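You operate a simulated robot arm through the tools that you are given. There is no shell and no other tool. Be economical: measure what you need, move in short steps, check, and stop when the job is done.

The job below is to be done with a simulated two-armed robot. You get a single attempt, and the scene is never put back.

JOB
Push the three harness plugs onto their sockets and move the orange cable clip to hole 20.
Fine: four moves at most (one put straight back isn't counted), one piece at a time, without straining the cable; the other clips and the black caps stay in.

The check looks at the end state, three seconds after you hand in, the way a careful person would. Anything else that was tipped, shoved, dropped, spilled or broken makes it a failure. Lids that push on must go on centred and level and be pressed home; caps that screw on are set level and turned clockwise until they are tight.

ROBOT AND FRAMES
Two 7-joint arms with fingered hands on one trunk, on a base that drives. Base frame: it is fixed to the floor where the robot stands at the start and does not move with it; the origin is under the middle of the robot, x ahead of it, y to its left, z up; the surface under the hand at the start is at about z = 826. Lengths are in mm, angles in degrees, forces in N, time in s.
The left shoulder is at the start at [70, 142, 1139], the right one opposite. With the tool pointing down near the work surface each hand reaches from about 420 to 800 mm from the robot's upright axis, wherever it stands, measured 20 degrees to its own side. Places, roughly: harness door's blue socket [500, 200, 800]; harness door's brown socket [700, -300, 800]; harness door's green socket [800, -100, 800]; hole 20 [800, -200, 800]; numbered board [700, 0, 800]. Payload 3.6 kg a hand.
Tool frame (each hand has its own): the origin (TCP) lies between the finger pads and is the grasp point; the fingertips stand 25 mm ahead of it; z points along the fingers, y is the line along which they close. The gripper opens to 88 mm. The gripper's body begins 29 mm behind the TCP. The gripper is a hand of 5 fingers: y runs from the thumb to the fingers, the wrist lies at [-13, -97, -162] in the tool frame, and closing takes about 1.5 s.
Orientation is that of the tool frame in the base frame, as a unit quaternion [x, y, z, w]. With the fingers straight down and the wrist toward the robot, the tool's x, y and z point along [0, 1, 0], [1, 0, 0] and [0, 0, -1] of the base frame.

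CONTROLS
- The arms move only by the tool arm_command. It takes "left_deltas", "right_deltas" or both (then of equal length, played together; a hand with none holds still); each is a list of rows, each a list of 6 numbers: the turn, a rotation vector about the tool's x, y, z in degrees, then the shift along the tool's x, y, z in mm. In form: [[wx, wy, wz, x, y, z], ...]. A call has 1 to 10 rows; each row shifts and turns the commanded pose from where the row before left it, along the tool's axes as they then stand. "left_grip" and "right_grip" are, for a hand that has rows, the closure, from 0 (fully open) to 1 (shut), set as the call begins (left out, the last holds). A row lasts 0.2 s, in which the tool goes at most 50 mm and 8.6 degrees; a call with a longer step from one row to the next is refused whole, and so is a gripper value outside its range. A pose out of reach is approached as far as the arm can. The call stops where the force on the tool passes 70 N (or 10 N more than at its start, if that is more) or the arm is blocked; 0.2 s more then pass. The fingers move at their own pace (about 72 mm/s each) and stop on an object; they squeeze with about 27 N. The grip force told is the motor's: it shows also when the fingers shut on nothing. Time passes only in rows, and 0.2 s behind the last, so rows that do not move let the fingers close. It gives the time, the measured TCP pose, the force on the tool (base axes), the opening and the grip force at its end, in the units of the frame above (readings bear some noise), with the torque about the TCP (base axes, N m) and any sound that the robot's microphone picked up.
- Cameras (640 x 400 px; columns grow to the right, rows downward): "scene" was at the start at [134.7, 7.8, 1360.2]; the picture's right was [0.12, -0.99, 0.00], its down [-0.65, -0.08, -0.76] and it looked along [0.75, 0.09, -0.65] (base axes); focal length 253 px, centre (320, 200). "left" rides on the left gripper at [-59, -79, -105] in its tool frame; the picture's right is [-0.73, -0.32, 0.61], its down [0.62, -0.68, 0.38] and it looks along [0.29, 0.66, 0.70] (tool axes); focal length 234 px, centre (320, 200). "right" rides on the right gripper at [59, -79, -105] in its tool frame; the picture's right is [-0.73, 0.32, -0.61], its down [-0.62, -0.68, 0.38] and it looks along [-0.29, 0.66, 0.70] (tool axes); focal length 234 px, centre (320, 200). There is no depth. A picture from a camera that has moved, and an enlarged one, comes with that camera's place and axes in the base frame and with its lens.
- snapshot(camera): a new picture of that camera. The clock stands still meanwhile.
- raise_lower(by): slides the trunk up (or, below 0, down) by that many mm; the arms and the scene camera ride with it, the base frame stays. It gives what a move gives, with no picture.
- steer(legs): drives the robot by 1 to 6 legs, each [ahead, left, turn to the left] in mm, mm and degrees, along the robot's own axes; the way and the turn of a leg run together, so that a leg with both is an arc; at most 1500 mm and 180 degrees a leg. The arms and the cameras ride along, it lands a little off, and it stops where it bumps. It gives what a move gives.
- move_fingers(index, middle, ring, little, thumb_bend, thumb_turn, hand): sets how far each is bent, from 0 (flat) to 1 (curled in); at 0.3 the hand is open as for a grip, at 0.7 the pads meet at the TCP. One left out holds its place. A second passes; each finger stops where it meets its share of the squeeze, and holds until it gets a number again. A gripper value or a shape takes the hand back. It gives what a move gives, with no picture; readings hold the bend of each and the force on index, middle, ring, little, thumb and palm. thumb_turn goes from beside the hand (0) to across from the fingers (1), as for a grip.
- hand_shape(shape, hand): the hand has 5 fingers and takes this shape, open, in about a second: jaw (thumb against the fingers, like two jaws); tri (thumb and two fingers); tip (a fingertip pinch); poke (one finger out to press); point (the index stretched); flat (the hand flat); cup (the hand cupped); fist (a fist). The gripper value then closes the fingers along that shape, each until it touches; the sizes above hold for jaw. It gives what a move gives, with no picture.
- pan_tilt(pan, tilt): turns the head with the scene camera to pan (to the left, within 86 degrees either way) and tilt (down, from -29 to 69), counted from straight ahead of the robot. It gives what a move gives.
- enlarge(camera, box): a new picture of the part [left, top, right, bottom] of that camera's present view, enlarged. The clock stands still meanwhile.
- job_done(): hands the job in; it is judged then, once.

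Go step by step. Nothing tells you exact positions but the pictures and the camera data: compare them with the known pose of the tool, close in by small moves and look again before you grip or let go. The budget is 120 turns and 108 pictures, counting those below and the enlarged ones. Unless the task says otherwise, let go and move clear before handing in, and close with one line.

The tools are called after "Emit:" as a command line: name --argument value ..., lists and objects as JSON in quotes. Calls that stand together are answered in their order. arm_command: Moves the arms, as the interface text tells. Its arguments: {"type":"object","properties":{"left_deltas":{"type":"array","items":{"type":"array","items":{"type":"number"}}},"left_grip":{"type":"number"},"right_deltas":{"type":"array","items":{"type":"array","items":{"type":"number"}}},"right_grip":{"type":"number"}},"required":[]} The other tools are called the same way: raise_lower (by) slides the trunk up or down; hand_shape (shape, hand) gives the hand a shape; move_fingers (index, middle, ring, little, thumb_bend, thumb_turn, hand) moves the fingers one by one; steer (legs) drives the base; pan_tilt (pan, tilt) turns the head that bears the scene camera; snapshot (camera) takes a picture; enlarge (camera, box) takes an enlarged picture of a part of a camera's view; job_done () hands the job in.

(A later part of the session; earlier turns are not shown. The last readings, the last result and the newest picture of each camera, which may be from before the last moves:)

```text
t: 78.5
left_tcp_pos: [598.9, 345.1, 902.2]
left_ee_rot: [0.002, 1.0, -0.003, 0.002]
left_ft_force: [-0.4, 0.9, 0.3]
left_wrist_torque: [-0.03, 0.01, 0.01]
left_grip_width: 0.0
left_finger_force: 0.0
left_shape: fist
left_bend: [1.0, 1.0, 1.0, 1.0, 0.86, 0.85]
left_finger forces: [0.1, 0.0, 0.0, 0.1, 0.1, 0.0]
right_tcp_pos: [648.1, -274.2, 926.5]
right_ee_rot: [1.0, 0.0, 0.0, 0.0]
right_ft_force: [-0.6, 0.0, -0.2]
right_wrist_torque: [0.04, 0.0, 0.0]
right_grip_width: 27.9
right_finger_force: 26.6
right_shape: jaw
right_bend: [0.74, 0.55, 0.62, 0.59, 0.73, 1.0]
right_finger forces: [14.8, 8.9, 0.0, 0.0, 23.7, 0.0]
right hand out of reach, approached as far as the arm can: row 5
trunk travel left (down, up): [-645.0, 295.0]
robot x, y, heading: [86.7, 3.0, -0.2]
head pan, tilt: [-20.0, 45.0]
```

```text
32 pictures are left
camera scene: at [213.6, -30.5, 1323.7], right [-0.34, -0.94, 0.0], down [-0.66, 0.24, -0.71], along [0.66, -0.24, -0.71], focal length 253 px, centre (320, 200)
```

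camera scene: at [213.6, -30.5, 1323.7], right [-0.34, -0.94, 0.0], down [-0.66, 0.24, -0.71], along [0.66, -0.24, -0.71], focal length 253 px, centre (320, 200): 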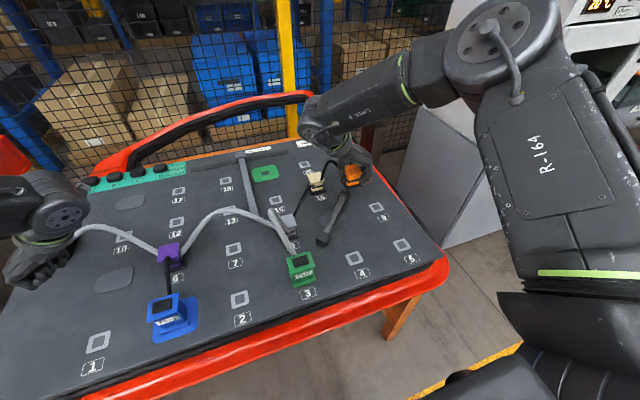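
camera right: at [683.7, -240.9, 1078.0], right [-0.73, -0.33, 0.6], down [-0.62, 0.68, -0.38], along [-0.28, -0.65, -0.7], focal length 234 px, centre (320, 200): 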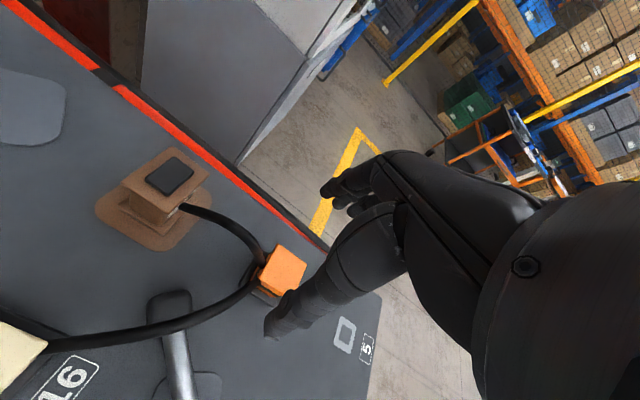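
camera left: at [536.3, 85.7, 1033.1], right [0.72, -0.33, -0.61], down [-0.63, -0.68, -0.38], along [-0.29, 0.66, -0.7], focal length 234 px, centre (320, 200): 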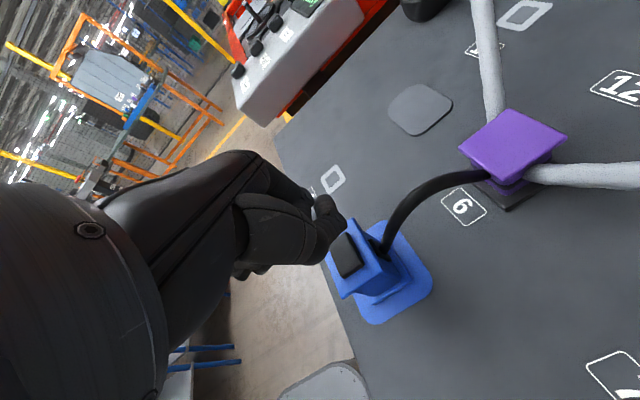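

Clip is held clear with slack cables. I raise the left hand out of the way, then drive 75 mm ahead.

Emit:
arm_command --left_deltas '[[0, 0, 0, -8, 0, -20], [0, 0, 0, -12, 0, -20], [0, 0, 0, -12, 0, -20], [0, 0, 0, -12, 0, -20], [0, 0, 0, -12, 0, -20], [0, 0, 0, 0, 0, 0]]'

Emit:
steer --legs '[[75, 0, 0]]'

Emit:
snapshot --camera "scene"

Emit:
snapshot --camera "right"

```text
t: 79.9
left_tcp_pos: [678.9, 346.4, 960.6]
left_ee_rot: [0.008, 1.0, -0.006, 0.007]
left_ft_force: [-0.4, 0.3, 0.1]
left_wrist_torque: [0.0, 0.0, 0.02]
left_grip_width: 0.1
left_finger_force: 0.0
left_shape: fist
left_bend: [1.0, 1.0, 1.0, 1.0, 0.86, 0.85]
left_finger forces: [0.1, 0.0, 0.0, 0.1, 0.0, 0.0]
left hand out of reach, approached as far as the arm can: row 1, 2, 3, 4, 5
right_tcp_pos: [648.9, -272.9, 925.5]
right_ee_rot: [1.0, 0.0, -0.001, 0.0]
right_ft_force: [-0.4, -0.3, -0.2]
right_wrist_torque: [0.01, 0.01, -0.02]
right_grip_width: 28.0
right_finger_force: 27.2
right_shape: jaw
right_bend: [0.74, 0.55, 0.62, 0.59, 0.73, 1.0]
right_finger forces: [14.9, 8.9, 0.0, 0.0, 23.7, 0.1]
trunk travel left (down, up): [-645.0, 295.0]
robot x, y, heading: [85.1, -1.2, 0.1]
head pan, tilt: [-20.0, 45.0]
```

```text
t: 80.9
left_tcp_pos: [752.1, 345.9, 960.7]
left_ee_rot: [0.006, 1.0, -0.006, 0.006]
left_ft_force: [0.4, -0.7, 0.2]
left_wrist_torque: [-0.02, -0.01, 0.01]
left_grip_width: 0.1
left_finger_force: 0.1
left_shape: fist
left_bend: [1.0, 1.0, 1.0, 1.0, 0.86, 0.85]
left_finger forces: [0.0, 0.0, 0.1, 0.0, 0.1, 0.1]
right_tcp_pos: [721.8, -273.1, 925.6]
right_ee_rot: [1.0, 0.0, -0.001, 0.0]
right_ft_force: [0.7, 0.1, -1.1]
right_wrist_torque: [-0.02, 0.01, -0.01]
right_grip_width: 28.2
right_finger_force: 27.0
right_shape: jaw
right_bend: [0.74, 0.55, 0.62, 0.59, 0.73, 1.0]
right_finger forces: [14.9, 9.0, 0.0, 0.1, 23.6, 0.1]
trunk travel left (down, up): [-645.0, 295.0]
robot x, y, heading: [159.2, -0.6, 0.3]
head pan, tilt: [-20.0, 45.0]
```

```text
31 pictures are left
camera scene: at [288.0, -29.8, 1323.7], right [-0.34, -0.94, 0.0], down [-0.66, 0.24, -0.71], along [0.66, -0.24, -0.71], focal length 253 px, centre (320, 200)
```

scene: 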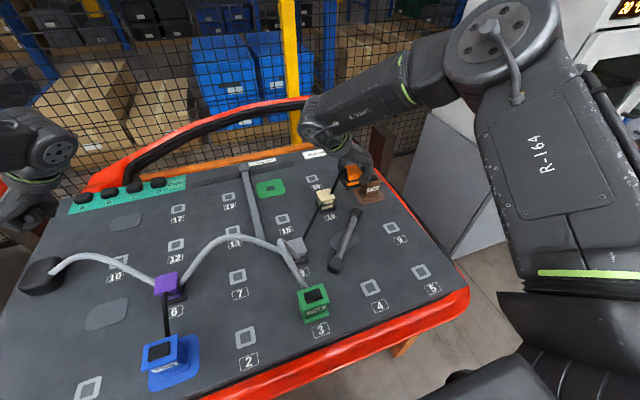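

```text
30 pictures are left
camera right: at [780.5, -195.0, 1032.0], right [-0.72, -0.32, 0.61], down [-0.62, 0.68, -0.38], along [-0.29, -0.66, -0.7], focal length 234 px, centre (320, 200)
```

right: 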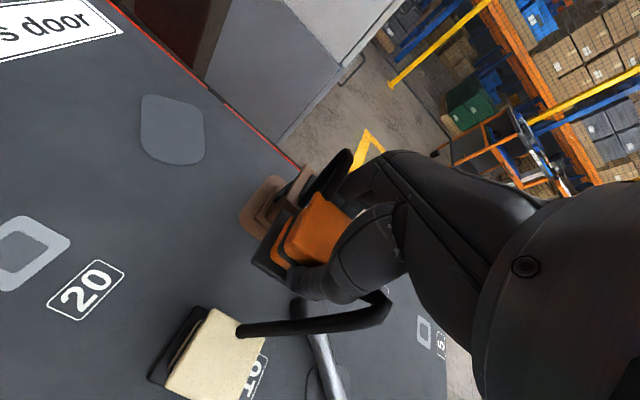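

Cable's slack. From the grid, hole 20 is at ≈[848.5,−209]; I move the clip there at height: ahead first, then left.

Emit:
arm_command --right_deltas '[[0, 0, 0, 21, 0, 0], [0, 0, 0, 21, 0, 0], [0, 0, 0, 21, 0, 0], [0, 0, 0, 21, -8, 0], [0, 0, 0, 21, -14, 0], [0, 0, 0, 19.5, -21, 0], [0, 0, 0, 0, -21, 0], [0, 0, 0, 0, 0, 0], [0, 0, 0, 0, 0, 0]]'

Emit:
snapshot --camera "right"

Emit:
enlarge --camera "scene" --box '[270, 130, 400, 230]'

```text
t: 82.9
left_tcp_pos: [752.6, 346.8, 961.5]
left_ee_rot: [0.006, 1.0, -0.006, 0.005]
left_ft_force: [-0.3, 0.5, 0.7]
left_wrist_torque: [0.01, 0.03, 0.05]
left_grip_width: 0.1
left_finger_force: 0.1
left_shape: fist
left_bend: [1.0, 1.0, 1.0, 1.0, 0.86, 0.85]
left_finger forces: [0.0, 0.1, 0.0, 0.0, 0.1, 0.0]
right_tcp_pos: [789.4, -229.2, 899.8]
right_ee_rot: [1.0, 0.004, 0.003, -0.004]
right_ft_force: [-1.4, -0.6, -0.9]
right_wrist_torque: [0.0, -0.01, 0.0]
right_grip_width: 28.0
right_finger_force: 27.1
right_shape: jaw
right_bend: [0.74, 0.55, 0.62, 0.59, 0.73, 1.0]
right_finger forces: [14.8, 8.9, 0.0, 0.0, 23.8, 0.1]
right hand out of reach, approached as far as the arm can: row 4, 5, 6, 7
trunk travel left (down, up): [-645.0, 295.0]
robot x, y, heading: [161.6, 1.8, -0.1]
head pan, tilt: [-20.0, 45.0]
```

```text
29 pictures are left
camera right: at [847.3, -150.0, 1007.8], right [-0.73, -0.33, 0.6], down [-0.63, 0.68, -0.38], along [-0.28, -0.65, -0.7], focal length 234 px, centre (320, 200)
```

right: 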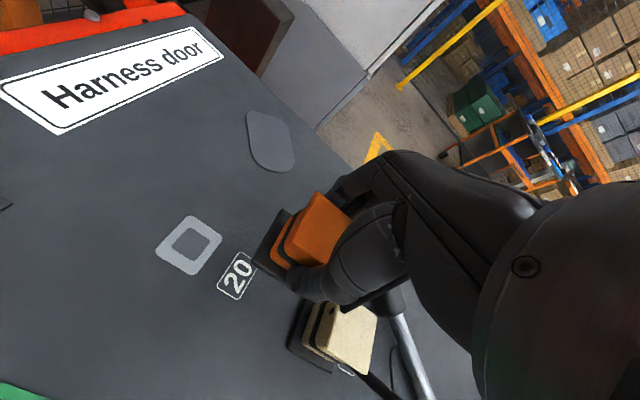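

```text
4.00 times, centred on (335, 180) of scene
camera zoom: at [288.0, -29.7, 1323.7], right [-0.34, -0.94, 0.0], down [-0.66, 0.24, -0.71], along [0.66, -0.24, -0.71], focal length 1013 px, centre (260, 280)
```

zoom: 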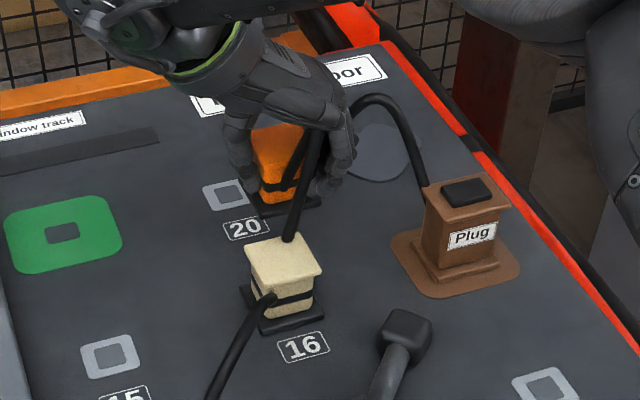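

The arm runs out inboard at this reach, so I'll re-stance: raise the trunk 70 mm, shift the clip outboard 70 mm, then move the robot left and a little ahead.

Emit:
raise_lower --by 70

Emit:
arm_command --left_deltas '[[0, 0, 0, 25, 0, 0], [0, 0, 0, 25, 0, 0], [0, 0, 0, 25, 0, 0], [0, 0, 0, 25, 0, 0], [0, 0, 0, 0, 0, 0]]' --right_deltas '[[-0.5, -0.4, 0.4, 0, 17, 5], [0, 0, 0, 0, 17, 5], [0, 0, 0, 0, 17, 5], [0, 0, 0, 0, 17, 5], [0, 0, 0, 0, 0, 0]]'

Emit:
steer --legs '[[35, 90, 0]]'

Emit:
snapshot --camera "scene"

```text
t: 84.0
left_tcp_pos: [752.8, 346.1, 1030.6]
left_ee_rot: [0.006, 1.0, -0.006, 0.006]
left_ft_force: [0.1, -0.4, 0.7]
left_wrist_torque: [0.0, 0.02, 0.01]
left_grip_width: 0.5
left_finger_force: 0.2
left_shape: fist
left_bend: [1.0, 1.0, 1.0, 1.0, 0.86, 0.85]
left_finger forces: [0.0, 0.0, 0.0, 0.0, 0.0, 0.0]
right_tcp_pos: [790.9, -228.6, 970.9]
right_ee_rot: [1.0, 0.004, 0.003, -0.003]
right_ft_force: [0.0, 0.1, -0.3]
right_wrist_torque: [0.0, 0.04, 0.01]
right_grip_width: 28.2
right_finger_force: 27.4
right_shape: jaw
right_bend: [0.74, 0.55, 0.62, 0.59, 0.73, 1.0]
right_finger forces: [14.9, 8.9, 0.1, 0.0, 23.9, 0.1]
trunk travel left (down, up): [-715.0, 225.0]
robot x, y, heading: [161.6, 4.2, 0.0]
head pan, tilt: [-20.0, 45.0]
```

```text
t: 85.2
left_tcp_pos: [684.8, 344.1, 990.0]
left_ee_rot: [0.007, 1.0, -0.009, 0.008]
left_ft_force: [-0.5, -0.3, 0.7]
left_wrist_torque: [-0.02, -0.01, -0.01]
left_grip_width: 0.0
left_finger_force: 0.1
left_shape: fist
left_bend: [1.0, 1.0, 1.0, 1.0, 0.86, 0.85]
left_finger forces: [0.0, 0.0, 0.0, 0.0, 0.0, 0.0]
left hand out of reach, approached as far as the arm can: row 1, 2, 3, 4
right_tcp_pos: [790.7, -296.7, 951.1]
right_ee_rot: [1.0, 0.0, -0.001, 0.001]
right_ft_force: [0.4, 0.1, -1.0]
right_wrist_torque: [0.02, 0.0, 0.02]
right_grip_width: 28.2
right_finger_force: 27.2
right_shape: jaw
right_bend: [0.74, 0.55, 0.62, 0.59, 0.73, 1.0]
right_finger forces: [15.0, 8.9, 0.0, 0.0, 23.8, 0.1]
trunk travel left (down, up): [-715.0, 225.0]
robot x, y, heading: [162.5, 2.4, -0.1]
head pan, tilt: [-20.0, 45.0]
```

```text
t: 86.3
left_tcp_pos: [719.4, 432.7, 990.7]
left_ee_rot: [0.007, 1.0, -0.008, 0.006]
left_ft_force: [-0.2, 0.2, -1.2]
left_wrist_torque: [-0.01, -0.02, 0.0]
left_grip_width: 0.1
left_finger_force: 0.0
left_shape: fist
left_bend: [1.0, 1.0, 1.0, 1.0, 0.86, 0.85]
left_finger forces: [0.0, 0.0, 0.1, 0.0, 0.0, 0.0]
right_tcp_pos: [824.8, -207.5, 950.9]
right_ee_rot: [1.0, -0.001, 0.0, 0.001]
right_ft_force: [-0.1, 0.4, -0.4]
right_wrist_torque: [-0.02, 0.02, -0.01]
right_grip_width: 28.1
right_finger_force: 27.1
right_shape: jaw
right_bend: [0.74, 0.55, 0.62, 0.59, 0.73, 1.0]
right_finger forces: [14.9, 9.0, 0.0, 0.1, 23.7, 0.0]
trunk travel left (down, up): [-715.0, 225.0]
robot x, y, heading: [193.7, 88.6, 0.1]
head pan, tilt: [-20.0, 45.0]
```

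```text
27 pictures are left
camera scene: at [322.8, 58.9, 1393.7], right [-0.34, -0.94, 0.0], down [-0.66, 0.24, -0.71], along [0.66, -0.24, -0.71], focal length 253 px, centre (320, 200)
```

scene: 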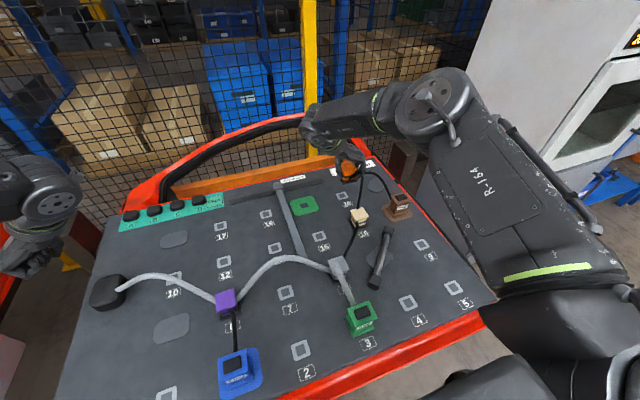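

Now I move the clip +22 x over hole 20 and come down to z≈905.

Emit:
arm_command --right_deltas '[[0, 0, 0, 7, 0, 8], [0, 0, 0, 7, 0, 8], [0, 0, 0, 7.5, 0, 10], [0, 0, 0, 0, 1, 10], [0, 0, 0, 0, 0, 10], [0, 0, 0, 0, 0, 0]]'

Emit:
enlarge --camera "right" --box '[160, 140, 380, 360]'

Emit:
enlarge --camera "scene" --box '[310, 150, 420, 240]'

```text
t: 87.8
left_tcp_pos: [720.1, 430.9, 992.4]
left_ee_rot: [0.008, 1.0, -0.009, 0.008]
left_ft_force: [-0.1, 0.2, -0.2]
left_wrist_torque: [-0.02, 0.01, -0.02]
left_grip_width: 0.0
left_finger_force: 0.0
left_shape: fist
left_bend: [1.0, 1.0, 1.0, 1.0, 0.86, 0.85]
left_finger forces: [0.0, 0.0, 0.0, 0.1, 0.0, 0.0]
right_tcp_pos: [847.5, -208.3, 905.3]
right_ee_rot: [1.0, -0.001, 0.0, 0.001]
right_ft_force: [0.0, 0.4, -1.5]
right_wrist_torque: [0.0, -0.01, 0.01]
right_grip_width: 28.0
right_finger_force: 26.5
right_shape: jaw
right_bend: [0.74, 0.55, 0.62, 0.59, 0.73, 1.0]
right_finger forces: [15.0, 8.9, 0.0, 0.0, 23.7, 0.1]
trunk travel left (down, up): [-715.0, 225.0]
robot x, y, heading: [198.9, 90.1, 0.2]
head pan, tilt: [-20.0, 45.0]
```

```text
1.82 times, centred on (270, 250) of right
camera zoom: at [904.5, -129.7, 1010.5], right [-0.73, -0.32, 0.61], down [-0.62, 0.68, -0.38], along [-0.29, -0.66, -0.69], focal length 426 px, centre (411, 109)
```

zoom: 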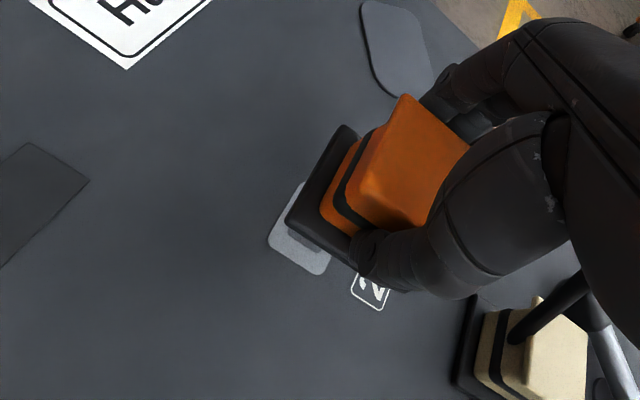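

```text
4.44 times, centred on (365, 195) of scene
camera zoom: at [322.9, 59.4, 1393.7], right [-0.34, -0.94, 0.0], down [-0.66, 0.24, -0.71], along [0.66, -0.24, -0.71], focal length 1125 px, centre (120, 222)
```

zoom: 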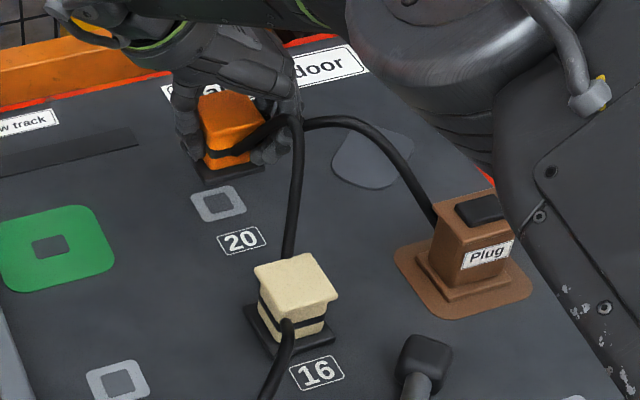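

Hole 20 measures [849,−209], and the clip base centre ≈[849,−210]. Lowering to just above the board, then gently to contact.

Emit:
arm_command --right_deltas '[[0, 0, 0, -0.5, -0.6, 9], [0, 0, 0, 0, 0, 9], [0, 0, 0, 0, 0, 9], [0, 0, 0, 0, 0, 6], [0, 0, 0, 0, 0, 0], [0, 0, 0, 0, 0, 3], [0, 0, 0, 0, 0, 2], [0, 0, 0, 0, 0, 2], [0, 0, 0, 0, 0, 1], [0, 0, 0, 0, 0, 0]]'

Emit:
enlarge --camera "right" --box '[160, 140, 380, 360]'

```text
t: 90.0
left_tcp_pos: [718.9, 432.8, 992.0]
left_ee_rot: [0.008, 1.0, -0.008, 0.008]
left_ft_force: [0.3, 0.0, -0.1]
left_wrist_torque: [0.03, 0.04, 0.0]
left_grip_width: 0.0
left_finger_force: 0.0
left_shape: fist
left_bend: [1.0, 1.0, 1.0, 1.0, 0.86, 0.85]
left_finger forces: [0.0, 0.0, 0.0, 0.0, 0.0, 0.0]
right_tcp_pos: [846.3, -207.1, 863.5]
right_ee_rot: [1.0, 0.0, -0.001, 0.001]
right_ft_force: [0.1, -1.0, 3.9]
right_wrist_torque: [-0.07, 0.03, 0.0]
right_grip_width: 28.0
right_finger_force: 27.0
right_shape: jaw
right_bend: [0.74, 0.55, 0.62, 0.59, 0.74, 1.0]
right_finger forces: [16.0, 9.4, 0.1, 0.0, 24.2, 0.0]
trunk travel left (down, up): [-715.0, 225.0]
robot x, y, heading: [196.1, 88.7, -0.0]
head pan, tilt: [-20.0, 45.0]
```

```text
1.82 times, centred on (270, 250) of right
camera zoom: at [903.7, -129.2, 970.1], right [-0.73, -0.32, 0.61], down [-0.62, 0.68, -0.39], along [-0.29, -0.66, -0.69], focal length 426 px, centre (411, 109)
```

zoom: 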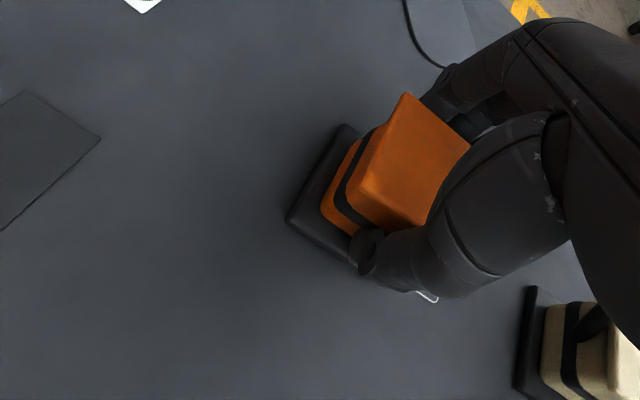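

It went in at the same height as when picked. Pressing home.

Emit:
arm_command --right_deltas '[[0, 0, 0, 0, 0, 1], [0, 0, 0, 0, 0, 1], [0, 0, 0, 0, 0, 1], [0, 0, 0, 0, 0, 1], [0, 0, 0, 0, 0, 1], [0, 0, 0, 0, 0, 0]]'

Emit:
arm_command --right_deltas '[[0, 0, 0, 0, 0, -3], [0, 0, 0, 0, 0, 0], [0, 0, 0, 0, 0, 0], [0, 0, 0, 0, 0, 0], [0, 0, 0, 0, 0, 0], [0, 0, 0, 0, 0, 0], [0, 0, 0, 0, 0, -15], [0, 0, 0, 0, 0, -25], [0, 0, 0, 0, 0, -25], [0, 0, 0, 0, 0, -25]]' --right_grip 0

Emit:
enlarge --camera "right" --box '[160, 140, 400, 380]'

Emit:
enlarge --camera "scene" --box '[310, 150, 420, 240]'

```text
t: 91.3
left_tcp_pos: [717.7, 433.4, 992.3]
left_ee_rot: [0.008, 1.0, -0.009, 0.008]
left_ft_force: [0.4, 0.4, -0.4]
left_wrist_torque: [0.03, -0.01, -0.01]
left_grip_width: 0.0
left_finger_force: 0.2
left_shape: fist
left_bend: [1.0, 1.0, 1.0, 1.0, 0.86, 0.85]
left_finger forces: [0.1, 0.0, 0.0, 0.1, 0.1, 0.0]
right_tcp_pos: [844.1, -206.5, 861.2]
right_ee_rot: [1.0, -0.001, 0.001, 0.002]
right_ft_force: [2.6, -0.3, 16.4]
right_wrist_torque: [-0.07, -0.05, 0.02]
right_grip_width: 28.8
right_finger_force: 26.8
right_shape: jaw
right_bend: [0.74, 0.54, 0.62, 0.59, 0.74, 1.0]
right_finger forces: [16.8, 10.1, 0.0, 0.0, 25.5, 0.0]
trunk travel left (down, up): [-715.0, 225.0]
robot x, y, heading: [198.2, 89.5, -0.1]
head pan, tilt: [-20.0, 45.0]
```

```text
t: 93.5
left_tcp_pos: [720.1, 432.5, 991.6]
left_ee_rot: [0.008, 1.0, -0.008, 0.008]
left_ft_force: [0.4, 0.2, 0.5]
left_wrist_torque: [0.01, 0.02, -0.02]
left_grip_width: 0.1
left_finger_force: 0.1
left_shape: fist
left_bend: [1.0, 1.0, 1.0, 1.0, 0.86, 0.85]
left_finger forces: [0.1, 0.0, 0.0, 0.0, 0.0, 0.0]
right_tcp_pos: [845.6, -208.2, 951.1]
right_ee_rot: [1.0, -0.001, 0.0, 0.001]
right_ft_force: [0.3, 0.0, 0.6]
right_wrist_torque: [0.04, -0.01, 0.04]
right_grip_width: 87.6
right_finger_force: 0.1
right_shape: jaw
right_bend: [0.3, 0.3, 0.3, 0.3, 0.3, 0.98]
right_finger forces: [0.0, 0.1, 0.1, 0.0, 0.0, 0.1]
trunk travel left (down, up): [-715.0, 225.0]
robot x, y, heading: [194.5, 91.4, 0.0]
head pan, tilt: [-20.0, 45.0]
```

```text
1.67 times, centred on (280, 260) of right
camera zoom: at [904.1, -129.0, 1057.4], right [-0.73, -0.32, 0.61], down [-0.62, 0.68, -0.39], along [-0.29, -0.66, -0.69], focal length 390 px, centre (387, 100)
```

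zoom: 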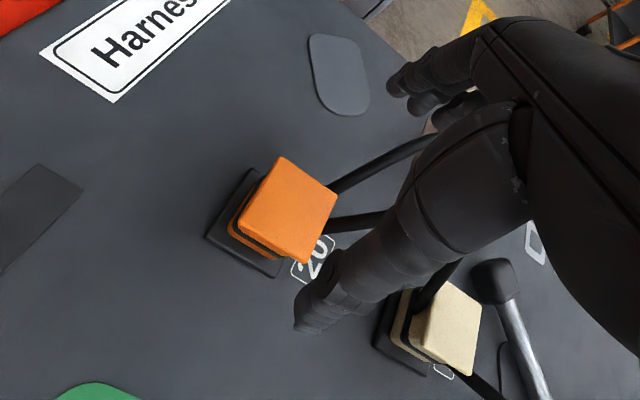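

```text
4.44 times, centred on (365, 195) of scene
camera zoom: at [322.3, 59.8, 1393.7], right [-0.34, -0.94, 0.0], down [-0.66, 0.24, -0.71], along [0.66, -0.24, -0.71], focal length 1125 px, centre (120, 222)
```

zoom: 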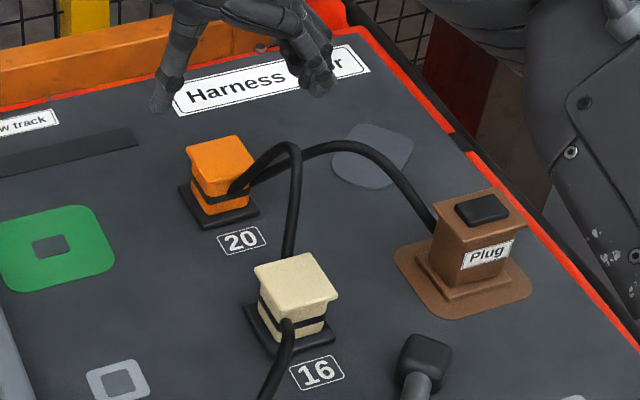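

The orange clip sits level in hole 20 with slack cables. For green, I raise the trunk for clearance, then retreat and shift left to approach the green plug.

Emit:
raise_lower --by 80

Emit:
arm_command --left_deltas '[[0, 0, 0, 0, -20, 0], [0, 0, 0, 0, -20, 0], [0, 0, 0, 0, -20, 0], [0, 0, 0, 0, -20, 0], [0, 0, 0, 0, -20, 0]]'

Emit:
steer --legs '[[-222, 80, 0]]'

Emit:
snapshot --camera "scene"

Emit:
snapshot --camera "right"

```text
t: 94.7
left_tcp_pos: [719.2, 432.8, 1070.5]
left_ee_rot: [0.008, 1.0, -0.009, 0.008]
left_ft_force: [0.3, 0.0, 0.2]
left_wrist_torque: [0.01, -0.01, 0.0]
left_grip_width: 0.0
left_finger_force: 0.1
left_shape: fist
left_bend: [1.0, 1.0, 1.0, 1.0, 0.86, 0.85]
left_finger forces: [0.1, 0.1, 0.0, 0.0, 0.1, 0.1]
right_tcp_pos: [847.3, -207.3, 1029.9]
right_ee_rot: [1.0, -0.001, 0.0, 0.0]
right_ft_force: [-0.5, 0.7, -0.9]
right_wrist_torque: [-0.03, -0.02, 0.0]
right_grip_width: 87.6
right_finger_force: 0.1
right_shape: jaw
right_bend: [0.3, 0.3, 0.3, 0.3, 0.3, 0.98]
right_finger forces: [0.0, 0.0, 0.0, 0.1, 0.2, 0.0]
trunk travel left (down, up): [-795.0, 145.0]
robot x, y, heading: [196.2, 88.4, -0.1]
head pan, tilt: [-20.0, 45.0]
```

```text
t: 95.9
left_tcp_pos: [718.9, 330.2, 1073.9]
left_ee_rot: [0.009, 1.0, -0.008, 0.007]
left_ft_force: [-0.3, 0.2, 0.6]
left_wrist_torque: [0.0, -0.02, 0.0]
left_grip_width: 0.0
left_finger_force: 0.0
left_shape: fist
left_bend: [1.0, 1.0, 1.0, 1.0, 0.86, 0.85]
left_finger forces: [0.0, 0.0, 0.0, 0.0, 0.0, 0.1]
right_tcp_pos: [847.7, -208.1, 1030.1]
right_ee_rot: [1.0, -0.001, 0.0, 0.001]
right_ft_force: [-0.3, -0.8, 0.3]
right_wrist_torque: [0.02, -0.02, 0.0]
right_grip_width: 87.6
right_finger_force: 0.0
right_shape: jaw
right_bend: [0.3, 0.3, 0.3, 0.3, 0.3, 0.98]
right_finger forces: [0.1, 0.0, 0.0, 0.0, 0.1, 0.0]
trunk travel left (down, up): [-795.0, 145.0]
robot x, y, heading: [192.4, 87.3, -0.0]
head pan, tilt: [-20.0, 45.0]
```

```text
t: 97.7
left_tcp_pos: [496.9, 411.3, 1072.8]
left_ee_rot: [0.009, 1.0, -0.008, 0.007]
left_ft_force: [0.0, 0.2, 0.2]
left_wrist_torque: [-0.01, 0.02, 0.01]
left_grip_width: 0.0
left_finger_force: 0.1
left_shape: fist
left_bend: [1.0, 1.0, 1.0, 1.0, 0.86, 0.85]
left_finger forces: [0.0, 0.0, 0.1, 0.0, 0.1, 0.0]
right_tcp_pos: [623.9, -129.3, 1030.0]
right_ee_rot: [1.0, -0.002, -0.001, 0.001]
right_ft_force: [-0.3, -1.0, 0.9]
right_wrist_torque: [0.02, 0.03, 0.0]
right_grip_width: 87.5
right_finger_force: 0.0
right_shape: jaw
right_bend: [0.3, 0.3, 0.3, 0.3, 0.3, 0.98]
right_finger forces: [0.1, 0.0, 0.0, 0.0, 0.0, 0.0]
trunk travel left (down, up): [-795.0, 145.0]
robot x, y, heading: [-23.1, 166.4, 0.1]
head pan, tilt: [-20.0, 45.0]
```

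```text
21 pictures are left
camera scene: at [101.3, 139.2, 1473.5], right [-0.34, -0.94, 0.0], down [-0.67, 0.24, -0.71], along [0.66, -0.24, -0.71], focal length 253 px, centre (320, 200)
```

scene: 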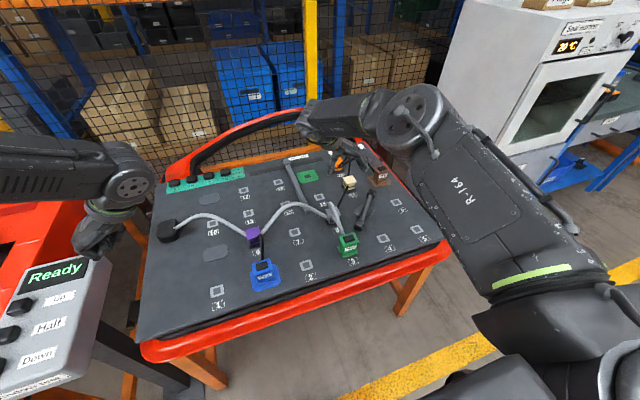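

```text
20 pictures are left
camera right: at [682.5, -49.5, 1135.7], right [-0.73, -0.32, 0.61], down [-0.62, 0.68, -0.38], along [-0.29, -0.66, -0.69], focal length 234 px, centre (320, 200)
```

right: 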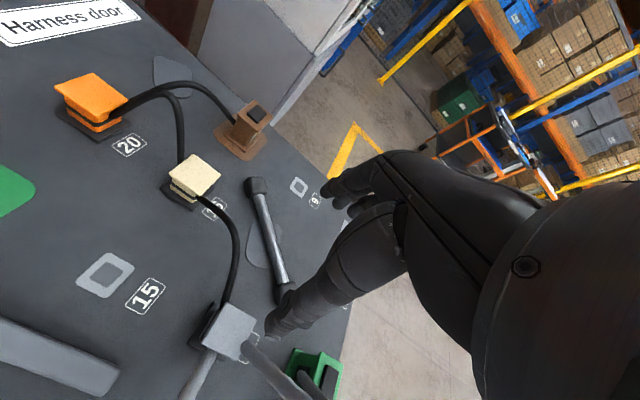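

Everything on the board looks in order. A zoom on the green plug and its cable before approaching.

Emit:
enlarge --camera "scene" --box '[300, 180, 400, 270]'

```text
4.44 times, centred on (350, 225) of scene
camera zoom: at [101.3, 139.2, 1473.5], right [-0.34, -0.94, 0.0], down [-0.67, 0.24, -0.71], along [0.66, -0.24, -0.71], focal length 1125 px, centre (187, 89)
```

zoom: 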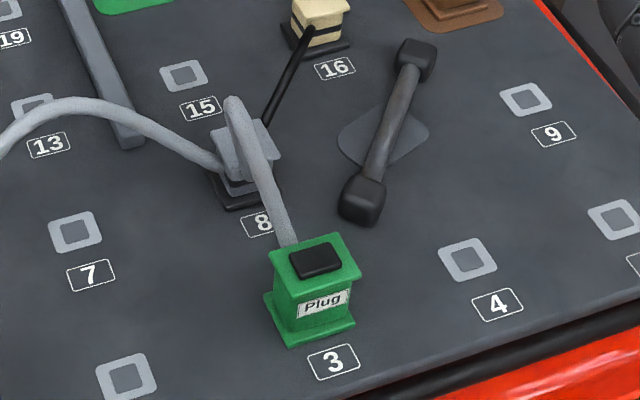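

Green plug centre ≈[480,−86], cable arching up behind. I move above it (staying above the arch) then partly down.

Emit:
arm_command --right_deltas '[[0, 0, 0, -30, -8.8, 0], [0, 0, 0, -30, -8.8, 0], [0, 0, 0, -30, -8.8, 0], [0, 0, 0, -30, -8.8, 4], [0, 0, 0, -31, -8.8, 6], [0, 0, 0, 0, 0, 10], [0, 0, 0, 0, 0, 15], [0, 0, 0, 0, 0, 15], [0, 0, 0, 0, 0, 0]]'

Emit:
snapshot --camera "right"

```text
t: 99.7
left_tcp_pos: [495.3, 411.2, 1072.8]
left_ee_rot: [0.009, 1.0, -0.008, 0.007]
left_ft_force: [-0.7, 0.1, -0.6]
left_wrist_torque: [0.01, -0.02, 0.03]
left_grip_width: 0.0
left_finger_force: 0.0
left_shape: fist
left_bend: [1.0, 1.0, 1.0, 1.0, 0.86, 0.85]
left_finger forces: [0.1, 0.0, 0.0, 0.0, 0.0, 0.1]
right_tcp_pos: [472.3, -83.1, 980.0]
right_ee_rot: [1.0, -0.001, 0.0, 0.0]
right_ft_force: [-0.3, -1.1, 0.4]
right_wrist_torque: [0.0, -0.01, -0.01]
right_grip_width: 87.5
right_finger_force: 0.1
right_shape: jaw
right_bend: [0.3, 0.3, 0.3, 0.3, 0.3, 0.98]
right_finger forces: [0.1, 0.1, 0.0, 0.0, 0.1, 0.0]
trunk travel left (down, up): [-795.0, 145.0]
robot x, y, heading: [-29.1, 172.2, -0.1]
head pan, tilt: [-20.0, 45.0]
```

```text
18 pictures are left
camera right: at [530.4, -4.6, 1086.6], right [-0.73, -0.32, 0.61], down [-0.62, 0.68, -0.38], along [-0.29, -0.66, -0.69], focal length 234 px, centre (320, 200)
```

right: 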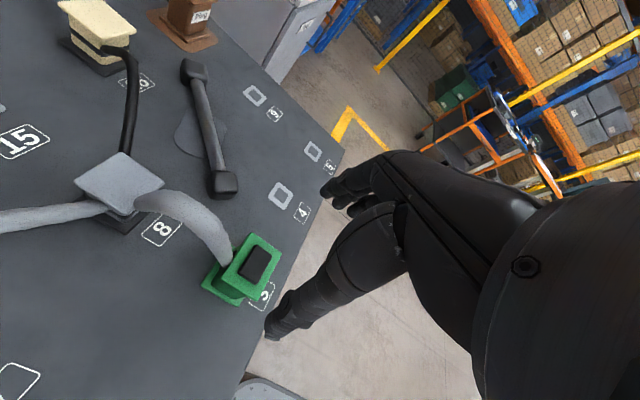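

Aligned (plug ≈[479.5,−85], hand 7 mm back). Descending to grip height.

Emit:
arm_command --right_deltas '[[0, 0, 0, 0, 0, 16], [0, 0, 0, 0, 0, 16], [0, 0, 0, 0, 0, 16], [0, 0, 0, 0, 0, 16], [0, 0, 0, 0, 0, 16], [0, 0, 0, 0, 0, 16], [0, 0, 0, 0, 0, 16], [0, 0, 0, 0, 0, 0]]'

Emit:
enlarge --camera "right" --box '[160, 120, 400, 360]'

```text
t: 101.5
left_tcp_pos: [495.6, 412.4, 1072.9]
left_ee_rot: [0.008, 1.0, -0.009, 0.007]
left_ft_force: [0.1, -0.1, -0.4]
left_wrist_torque: [0.01, 0.01, -0.01]
left_grip_width: 0.1
left_finger_force: 0.0
left_shape: fist
left_bend: [1.0, 1.0, 1.0, 1.0, 0.86, 0.85]
left_finger forces: [0.0, 0.0, 0.1, 0.0, 0.1, 0.0]
right_tcp_pos: [471.6, -84.0, 868.3]
right_ee_rot: [1.0, -0.001, 0.0, 0.001]
right_ft_force: [-0.2, 0.5, 0.6]
right_wrist_torque: [0.0, -0.02, 0.03]
right_grip_width: 87.5
right_finger_force: 0.1
right_shape: jaw
right_bend: [0.3, 0.3, 0.3, 0.3, 0.3, 0.98]
right_finger forces: [0.0, 0.0, 0.0, 0.1, 0.0, 0.0]
trunk travel left (down, up): [-795.0, 145.0]
robot x, y, heading: [-25.4, 170.5, -0.1]
head pan, tilt: [-20.0, 45.0]
```

```text
1.67 times, centred on (280, 240) of right
camera zoom: at [530.4, -5.1, 974.7], right [-0.73, -0.32, 0.61], down [-0.62, 0.68, -0.39], along [-0.29, -0.66, -0.69], focal length 390 px, centre (387, 133)
```

zoom: 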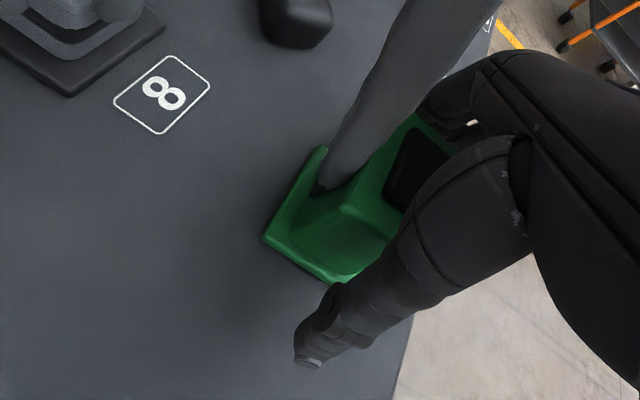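

No contact with the cable so far. Closing the grip.

Emit:
arm_command --right_deltas '[[0, 0, 0, 0, 0, 0], [0, 0, 0, 0, 0, 0], [0, 0, 0, 0, 0, 0], [0, 0, 0, 0, 0, 0], [0, 0, 0, 0, 0, 0], [0, 0, 0, 0, 0, 0], [0, 0, 0, 0, 0, 0], [0, 0, 0, 0, 0, 0]]' --right_grip 1

Emit:
arm_command --right_deltas '[[0, 0, 0, 0, 0, -6], [0, 0, 0, 0, 0, -8], [0, 0, 0, 0, 0, -12], [0, 0, 0, 0, 0, -12], [0, 0, 0, 0, 0, -12], [0, 0, 0, 0, 0, -10], [0, 0, 0, 0, 0, 0]]'

Emit:
snapshot --camera "scene"

```text
t: 103.3
left_tcp_pos: [494.3, 412.7, 1072.2]
left_ee_rot: [0.008, 1.0, -0.009, 0.007]
left_ft_force: [-0.2, -0.1, 0.0]
left_wrist_torque: [-0.05, -0.01, -0.02]
left_grip_width: 0.1
left_finger_force: 0.0
left_shape: fist
left_bend: [1.0, 1.0, 1.0, 1.0, 0.86, 0.85]
left_finger forces: [0.0, 0.0, 0.0, 0.0, 0.0, 0.0]
right_tcp_pos: [472.8, -82.7, 869.1]
right_ee_rot: [1.0, -0.001, 0.0, 0.001]
right_ft_force: [-0.9, 3.9, -1.1]
right_wrist_torque: [0.1, 0.02, 0.02]
right_grip_width: 38.7
right_finger_force: 27.3
right_shape: jaw
right_bend: [0.74, 0.47, 0.51, 0.48, 0.72, 1.0]
right_finger forces: [13.1, 7.5, 0.0, 0.0, 24.5, 0.0]
trunk travel left (down, up): [-795.0, 145.0]
robot x, y, heading: [-28.2, 170.5, 0.1]
head pan, tilt: [-20.0, 45.0]
```

```text
t: 104.9
left_tcp_pos: [494.3, 412.2, 1073.4]
left_ee_rot: [0.008, 1.0, -0.009, 0.007]
left_ft_force: [-0.6, -1.0, -0.2]
left_wrist_torque: [0.03, 0.01, -0.01]
left_grip_width: 0.0
left_finger_force: 0.1
left_shape: fist
left_bend: [1.0, 1.0, 1.0, 1.0, 0.86, 0.85]
left_finger forces: [0.0, 0.0, 0.0, 0.0, 0.1, 0.1]
right_tcp_pos: [472.2, -82.9, 928.8]
right_ee_rot: [1.0, 0.0, 0.0, 0.001]
right_ft_force: [0.1, -0.2, -1.0]
right_wrist_torque: [0.03, -0.04, 0.0]
right_grip_width: 38.2
right_finger_force: 27.4
right_shape: jaw
right_bend: [0.74, 0.47, 0.51, 0.48, 0.72, 1.0]
right_finger forces: [14.9, 9.0, 0.0, 0.0, 23.7, 0.0]
trunk travel left (down, up): [-795.0, 145.0]
robot x, y, heading: [-29.4, 169.5, 0.1]
head pan, tilt: [-20.0, 45.0]
```

```text
16 pictures are left
camera scene: at [99.8, 139.7, 1473.6], right [-0.34, -0.94, 0.0], down [-0.66, 0.24, -0.71], along [0.66, -0.24, -0.71], focal length 253 px, centre (320, 200)
```

scene: 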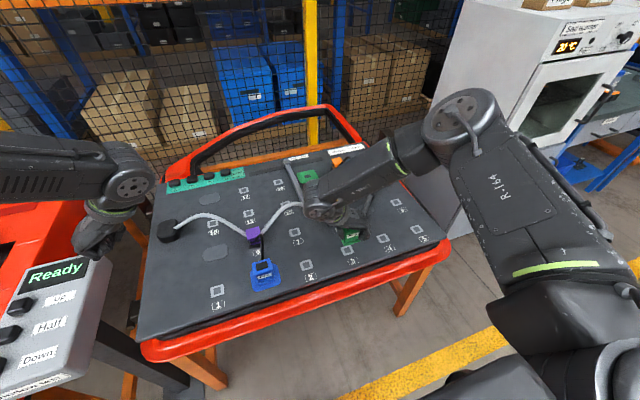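

Lifted cleanly. To avoid clip 8 and its cables I shift 65 mm right and 15 mm up, then drive ahead ~232 mm.

Emit:
arm_command --right_deltas '[[0, 0, 0, 0, 16, -5], [0, 0, 0, 0, 16, -5], [0, 0, 0, 0, 16, -5], [0, 0, 0, 0, 17, -3], [0, 0, 0, 0, 0, 0]]'

Emit:
steer --legs '[[130, 0, 0]]'

Emit:
snapshot --camera "scene"

```text
t: 106.1
left_tcp_pos: [495.6, 411.4, 1072.9]
left_ee_rot: [0.009, 1.0, -0.009, 0.007]
left_ft_force: [0.0, -0.6, 0.2]
left_wrist_torque: [-0.01, 0.0, 0.01]
left_grip_width: 0.0
left_finger_force: 0.1
left_shape: fist
left_bend: [1.0, 1.0, 1.0, 1.0, 0.86, 0.85]
left_finger forces: [0.1, 0.0, 0.1, 0.0, 0.1, 0.1]
right_tcp_pos: [471.7, -148.2, 946.8]
right_ee_rot: [1.0, 0.0, 0.001, 0.0]
right_ft_force: [-0.3, -0.2, -0.6]
right_wrist_torque: [0.0, 0.03, -0.04]
right_grip_width: 38.0
right_finger_force: 26.4
right_shape: jaw
right_bend: [0.74, 0.47, 0.51, 0.48, 0.72, 1.0]
right_finger forces: [14.9, 8.9, 0.1, 0.1, 23.8, 0.1]
trunk travel left (down, up): [-795.0, 145.0]
robot x, y, heading: [-31.4, 170.5, 0.1]
head pan, tilt: [-20.0, 45.0]
```

```text
t: 107.4
left_tcp_pos: [625.0, 410.4, 1074.5]
left_ee_rot: [0.008, 1.0, -0.009, 0.008]
left_ft_force: [-0.3, 0.4, -1.1]
left_wrist_torque: [0.0, 0.01, -0.01]
left_grip_width: 0.1
left_finger_force: 0.1
left_shape: fist
left_bend: [1.0, 1.0, 1.0, 1.0, 0.86, 0.85]
left_finger forces: [0.0, 0.0, 0.0, 0.0, 0.0, 0.0]
right_tcp_pos: [601.3, -149.7, 947.4]
right_ee_rot: [1.0, -0.002, 0.001, 0.001]
right_ft_force: [0.4, 0.3, -0.3]
right_wrist_torque: [-0.01, 0.0, -0.02]
right_grip_width: 38.0
right_finger_force: 27.3
right_shape: jaw
right_bend: [0.74, 0.47, 0.51, 0.48, 0.72, 1.0]
right_finger forces: [14.9, 8.9, 0.0, 0.0, 23.8, 0.0]
trunk travel left (down, up): [-795.0, 145.0]
robot x, y, heading: [100.5, 170.6, -0.1]
head pan, tilt: [-20.0, 45.0]
```

```text
15 pictures are left
camera scene: at [228.4, 139.4, 1473.9], right [-0.34, -0.94, 0.0], down [-0.66, 0.24, -0.71], along [0.66, -0.24, -0.71], focal length 253 px, centre (320, 200)
```

scene: 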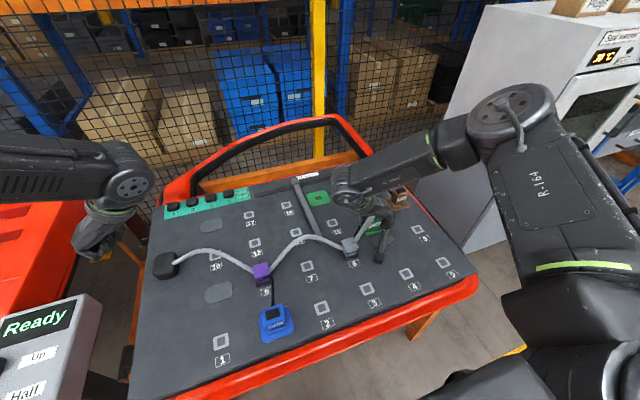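

All clear; another 102 mm ahead.

Emit:
steer --legs '[[102, 0, 0]]'

Emit:
arm_command --right_deltas '[[0, 0, 0, 22, -5, 0], [0, 0, 0, 22, -5, 0], [0, 0, 0, 22, -10, 0], [0, 0, 0, 22, -15, 0], [0, 0, 0, 22, -15, 0], [0, 0, 0, 22, -14, 0], [0, 0, 0, 6, 0, 0], [0, 0, 0, 0, 0, 0], [0, 0, 0, 0, 0, 0]]'

Emit:
snapshot --camera "right"

Emit:
enlarge --camera "scene" --box '[270, 130, 420, 250]'

```text
t: 108.5
left_tcp_pos: [726.0, 410.1, 1074.4]
left_ee_rot: [0.01, 1.0, -0.009, 0.008]
left_ft_force: [-0.9, 0.3, -1.0]
left_wrist_torque: [0.02, 0.01, -0.02]
left_grip_width: 0.0
left_finger_force: 0.1
left_shape: fist
left_bend: [1.0, 1.0, 1.0, 1.0, 0.86, 0.85]
left_finger forces: [0.1, 0.0, 0.0, 0.1, 0.0, 0.0]
right_tcp_pos: [703.9, -149.1, 947.7]
right_ee_rot: [1.0, -0.002, 0.001, 0.0]
right_ft_force: [-0.9, 0.8, -0.4]
right_wrist_torque: [0.03, -0.01, 0.01]
right_grip_width: 38.2
right_finger_force: 26.6
right_shape: jaw
right_bend: [0.74, 0.47, 0.51, 0.48, 0.72, 1.0]
right_finger forces: [14.9, 8.9, 0.0, 0.1, 23.8, 0.1]
trunk travel left (down, up): [-795.0, 145.0]
robot x, y, heading: [206.2, 168.9, -0.4]
head pan, tilt: [-20.0, 45.0]
```

```text
t: 110.5
left_tcp_pos: [728.1, 410.4, 1072.8]
left_ee_rot: [0.01, 1.0, -0.009, 0.007]
left_ft_force: [-0.6, -1.0, 0.1]
left_wrist_torque: [0.01, 0.02, 0.04]
left_grip_width: 0.0
left_finger_force: 0.1
left_shape: fist
left_bend: [1.0, 1.0, 1.0, 1.0, 0.86, 0.85]
left_finger forces: [0.1, 0.0, 0.0, 0.1, 0.0, 0.0]
right_tcp_pos: [842.2, -85.6, 946.5]
right_ee_rot: [1.0, -0.001, 0.0, 0.002]
right_ft_force: [-0.6, 0.0, 0.1]
right_wrist_torque: [0.02, 0.0, 0.02]
right_grip_width: 38.1
right_finger_force: 27.0
right_shape: jaw
right_bend: [0.74, 0.47, 0.51, 0.48, 0.72, 1.0]
right_finger forces: [14.8, 8.8, 0.0, 0.0, 23.7, 0.0]
trunk travel left (down, up): [-795.0, 145.0]
robot x, y, heading: [202.2, 170.2, -0.2]
head pan, tilt: [-20.0, 45.0]
```

```text
14 pictures are left
camera right: at [900.7, -6.8, 1052.9], right [-0.73, -0.32, 0.61], down [-0.62, 0.68, -0.38], along [-0.29, -0.66, -0.69], focal length 234 px, centre (320, 200)
```

right: 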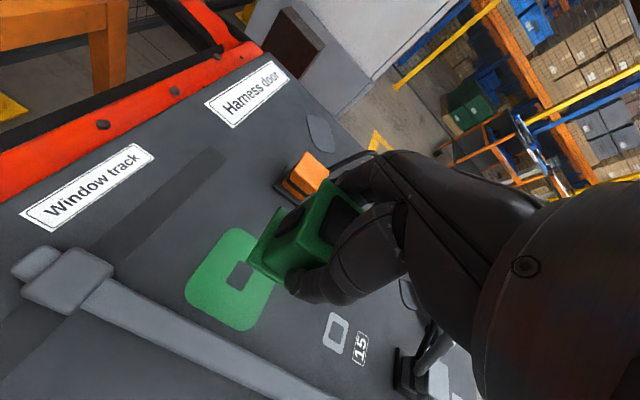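

```text
3.33 times, centred on (345, 190) of scene
camera zoom: at [332.6, 139.4, 1473.6], right [-0.34, -0.94, 0.0], down [-0.66, 0.24, -0.71], along [0.66, -0.24, -0.71], focal length 844 px, centre (237, 233)
```

zoom: 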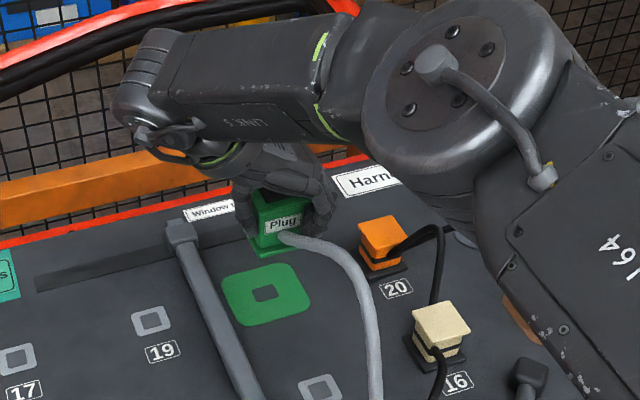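

Socket ≈[849,−80.3], so the TCP goes to ≈[841,−79.6]. Lowering 50 mm with the trunk after that shift, then checking.

Emit:
arm_command --right_deltas '[[0, 0, 0, -1, -6, 0], [0, 0, 0, 0, 0, 0]]'

Emit:
raise_lower --by -55

Emit:
enlarge --camera "right" --box '[160, 150, 380, 370]'

Emit:
enlarge --camera "scene" --box '[300, 150, 380, 215]'

```text
t: 111.1
left_tcp_pos: [727.7, 409.2, 1072.7]
left_ee_rot: [0.01, 1.0, -0.009, 0.006]
left_ft_force: [0.5, -0.4, 0.0]
left_wrist_torque: [0.01, 0.01, 0.0]
left_grip_width: 0.1
left_finger_force: 0.0
left_shape: fist
left_bend: [1.0, 1.0, 1.0, 1.0, 0.86, 0.85]
left_finger forces: [0.0, 0.1, 0.1, 0.1, 0.0, 0.0]
right_tcp_pos: [840.6, -80.5, 946.4]
right_ee_rot: [1.0, -0.001, 0.0, 0.001]
right_ft_force: [-0.1, -0.6, -0.4]
right_wrist_torque: [-0.02, -0.03, -0.02]
right_grip_width: 38.2
right_finger_force: 27.2
right_shape: jaw
right_bend: [0.74, 0.47, 0.51, 0.48, 0.72, 1.0]
right_finger forces: [14.9, 8.8, 0.1, 0.0, 23.7, 0.0]
trunk travel left (down, up): [-795.0, 145.0]
robot x, y, heading: [206.2, 169.5, -0.2]
head pan, tilt: [-20.0, 45.0]
```

```text
t: 112.1
left_tcp_pos: [728.1, 411.5, 1018.7]
left_ee_rot: [0.009, 1.0, -0.008, 0.007]
left_ft_force: [0.2, 0.2, -0.5]
left_wrist_torque: [0.0, -0.01, 0.03]
left_grip_width: 0.1
left_finger_force: 0.2
left_shape: fist
left_bend: [1.0, 1.0, 1.0, 1.0, 0.86, 0.85]
left_finger forces: [0.0, 0.0, 0.1, 0.0, 0.1, 0.0]
right_tcp_pos: [841.3, -79.3, 892.2]
right_ee_rot: [1.0, -0.001, 0.0, 0.001]
right_ft_force: [-0.6, 0.2, -1.1]
right_wrist_torque: [0.02, -0.01, -0.02]
right_grip_width: 38.3
right_finger_force: 26.9
right_shape: jaw
right_bend: [0.74, 0.47, 0.51, 0.48, 0.72, 1.0]
right_finger forces: [14.9, 8.7, 0.0, 0.0, 23.7, 0.1]
trunk travel left (down, up): [-740.0, 200.0]
robot x, y, heading: [204.5, 169.8, 0.0]
head pan, tilt: [-20.0, 45.0]
```

```text
1.82 times, centred on (270, 260) of right
camera zoom: at [899.5, -1.2, 997.9], right [-0.73, -0.32, 0.61], down [-0.62, 0.68, -0.39], along [-0.29, -0.66, -0.69], focal length 426 px, centre (411, 91)
```

zoom: 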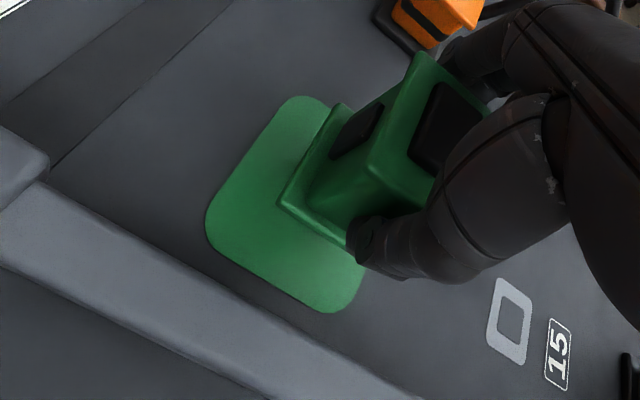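

```text
6.15 times, centred on (340, 182) of scene
camera zoom: at [331.9, 139.1, 1418.7], right [-0.34, -0.94, 0.0], down [-0.66, 0.24, -0.71], along [0.66, -0.24, -0.71], focal length 1558 px, centre (197, 308)
```

zoom: 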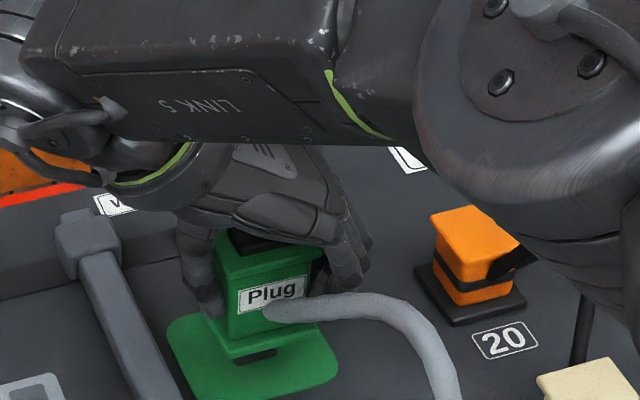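

The plug sits ≈3 mm too far right of the hole; I shift +3 y and lower gently to contact.

Emit:
arm_command --right_deltas '[[0, 0, 0, 0, -3, 0], [0, 0, 0, 0, 0, 6], [0, 0, 0, 0, 0, 6], [0, 0, 0, 0, 0, 4], [0, 0, 0, 0, 0, 0], [0, 0, 0, 0, 0, 2], [0, 0, 0, 0, 0, 2], [0, 0, 0, 0, 0, 2], [0, 0, 0, 0, 0, 1], [0, 0, 0, 0, 0, 0]]'

Emit:
enlarge --camera "right" --box '[160, 150, 380, 370]'

```text
t: 114.3
left_tcp_pos: [728.0, 410.2, 1017.8]
left_ee_rot: [0.01, 1.0, -0.008, 0.007]
left_ft_force: [-0.1, -0.8, -0.8]
left_wrist_torque: [0.0, 0.0, -0.02]
left_grip_width: 0.1
left_finger_force: 0.1
left_shape: fist
left_bend: [1.0, 1.0, 1.0, 1.0, 0.86, 0.85]
left_finger forces: [0.1, 0.0, 0.0, 0.0, 0.0, 0.0]
right_tcp_pos: [841.6, -77.2, 869.2]
right_ee_rot: [1.0, -0.002, 0.0, 0.001]
right_ft_force: [4.4, -1.5, 3.3]
right_wrist_torque: [-0.15, -0.14, 0.03]
right_grip_width: 38.5
right_finger_force: 26.7
right_shape: jaw
right_bend: [0.74, 0.46, 0.51, 0.48, 0.73, 1.0]
right_finger forces: [16.2, 9.5, 0.1, 0.0, 23.5, 0.1]
trunk travel left (down, up): [-740.0, 200.0]
robot x, y, heading: [204.0, 170.4, -0.0]
head pan, tilt: [-20.0, 45.0]
```

```text
1.82 times, centred on (270, 260) of right
camera zoom: at [900.0, 1.6, 974.9], right [-0.73, -0.32, 0.61], down [-0.62, 0.68, -0.39], along [-0.29, -0.66, -0.69], focal length 426 px, centre (411, 91)
```

zoom: 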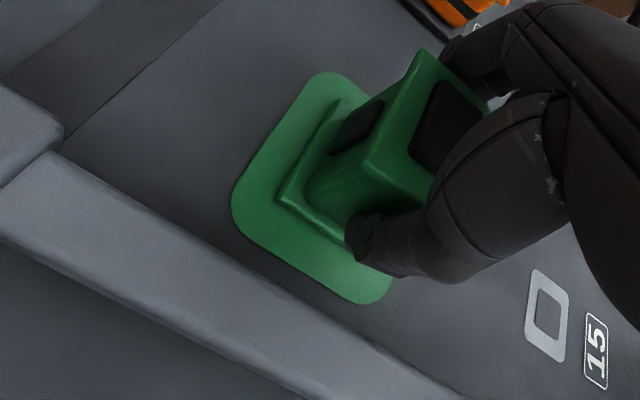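

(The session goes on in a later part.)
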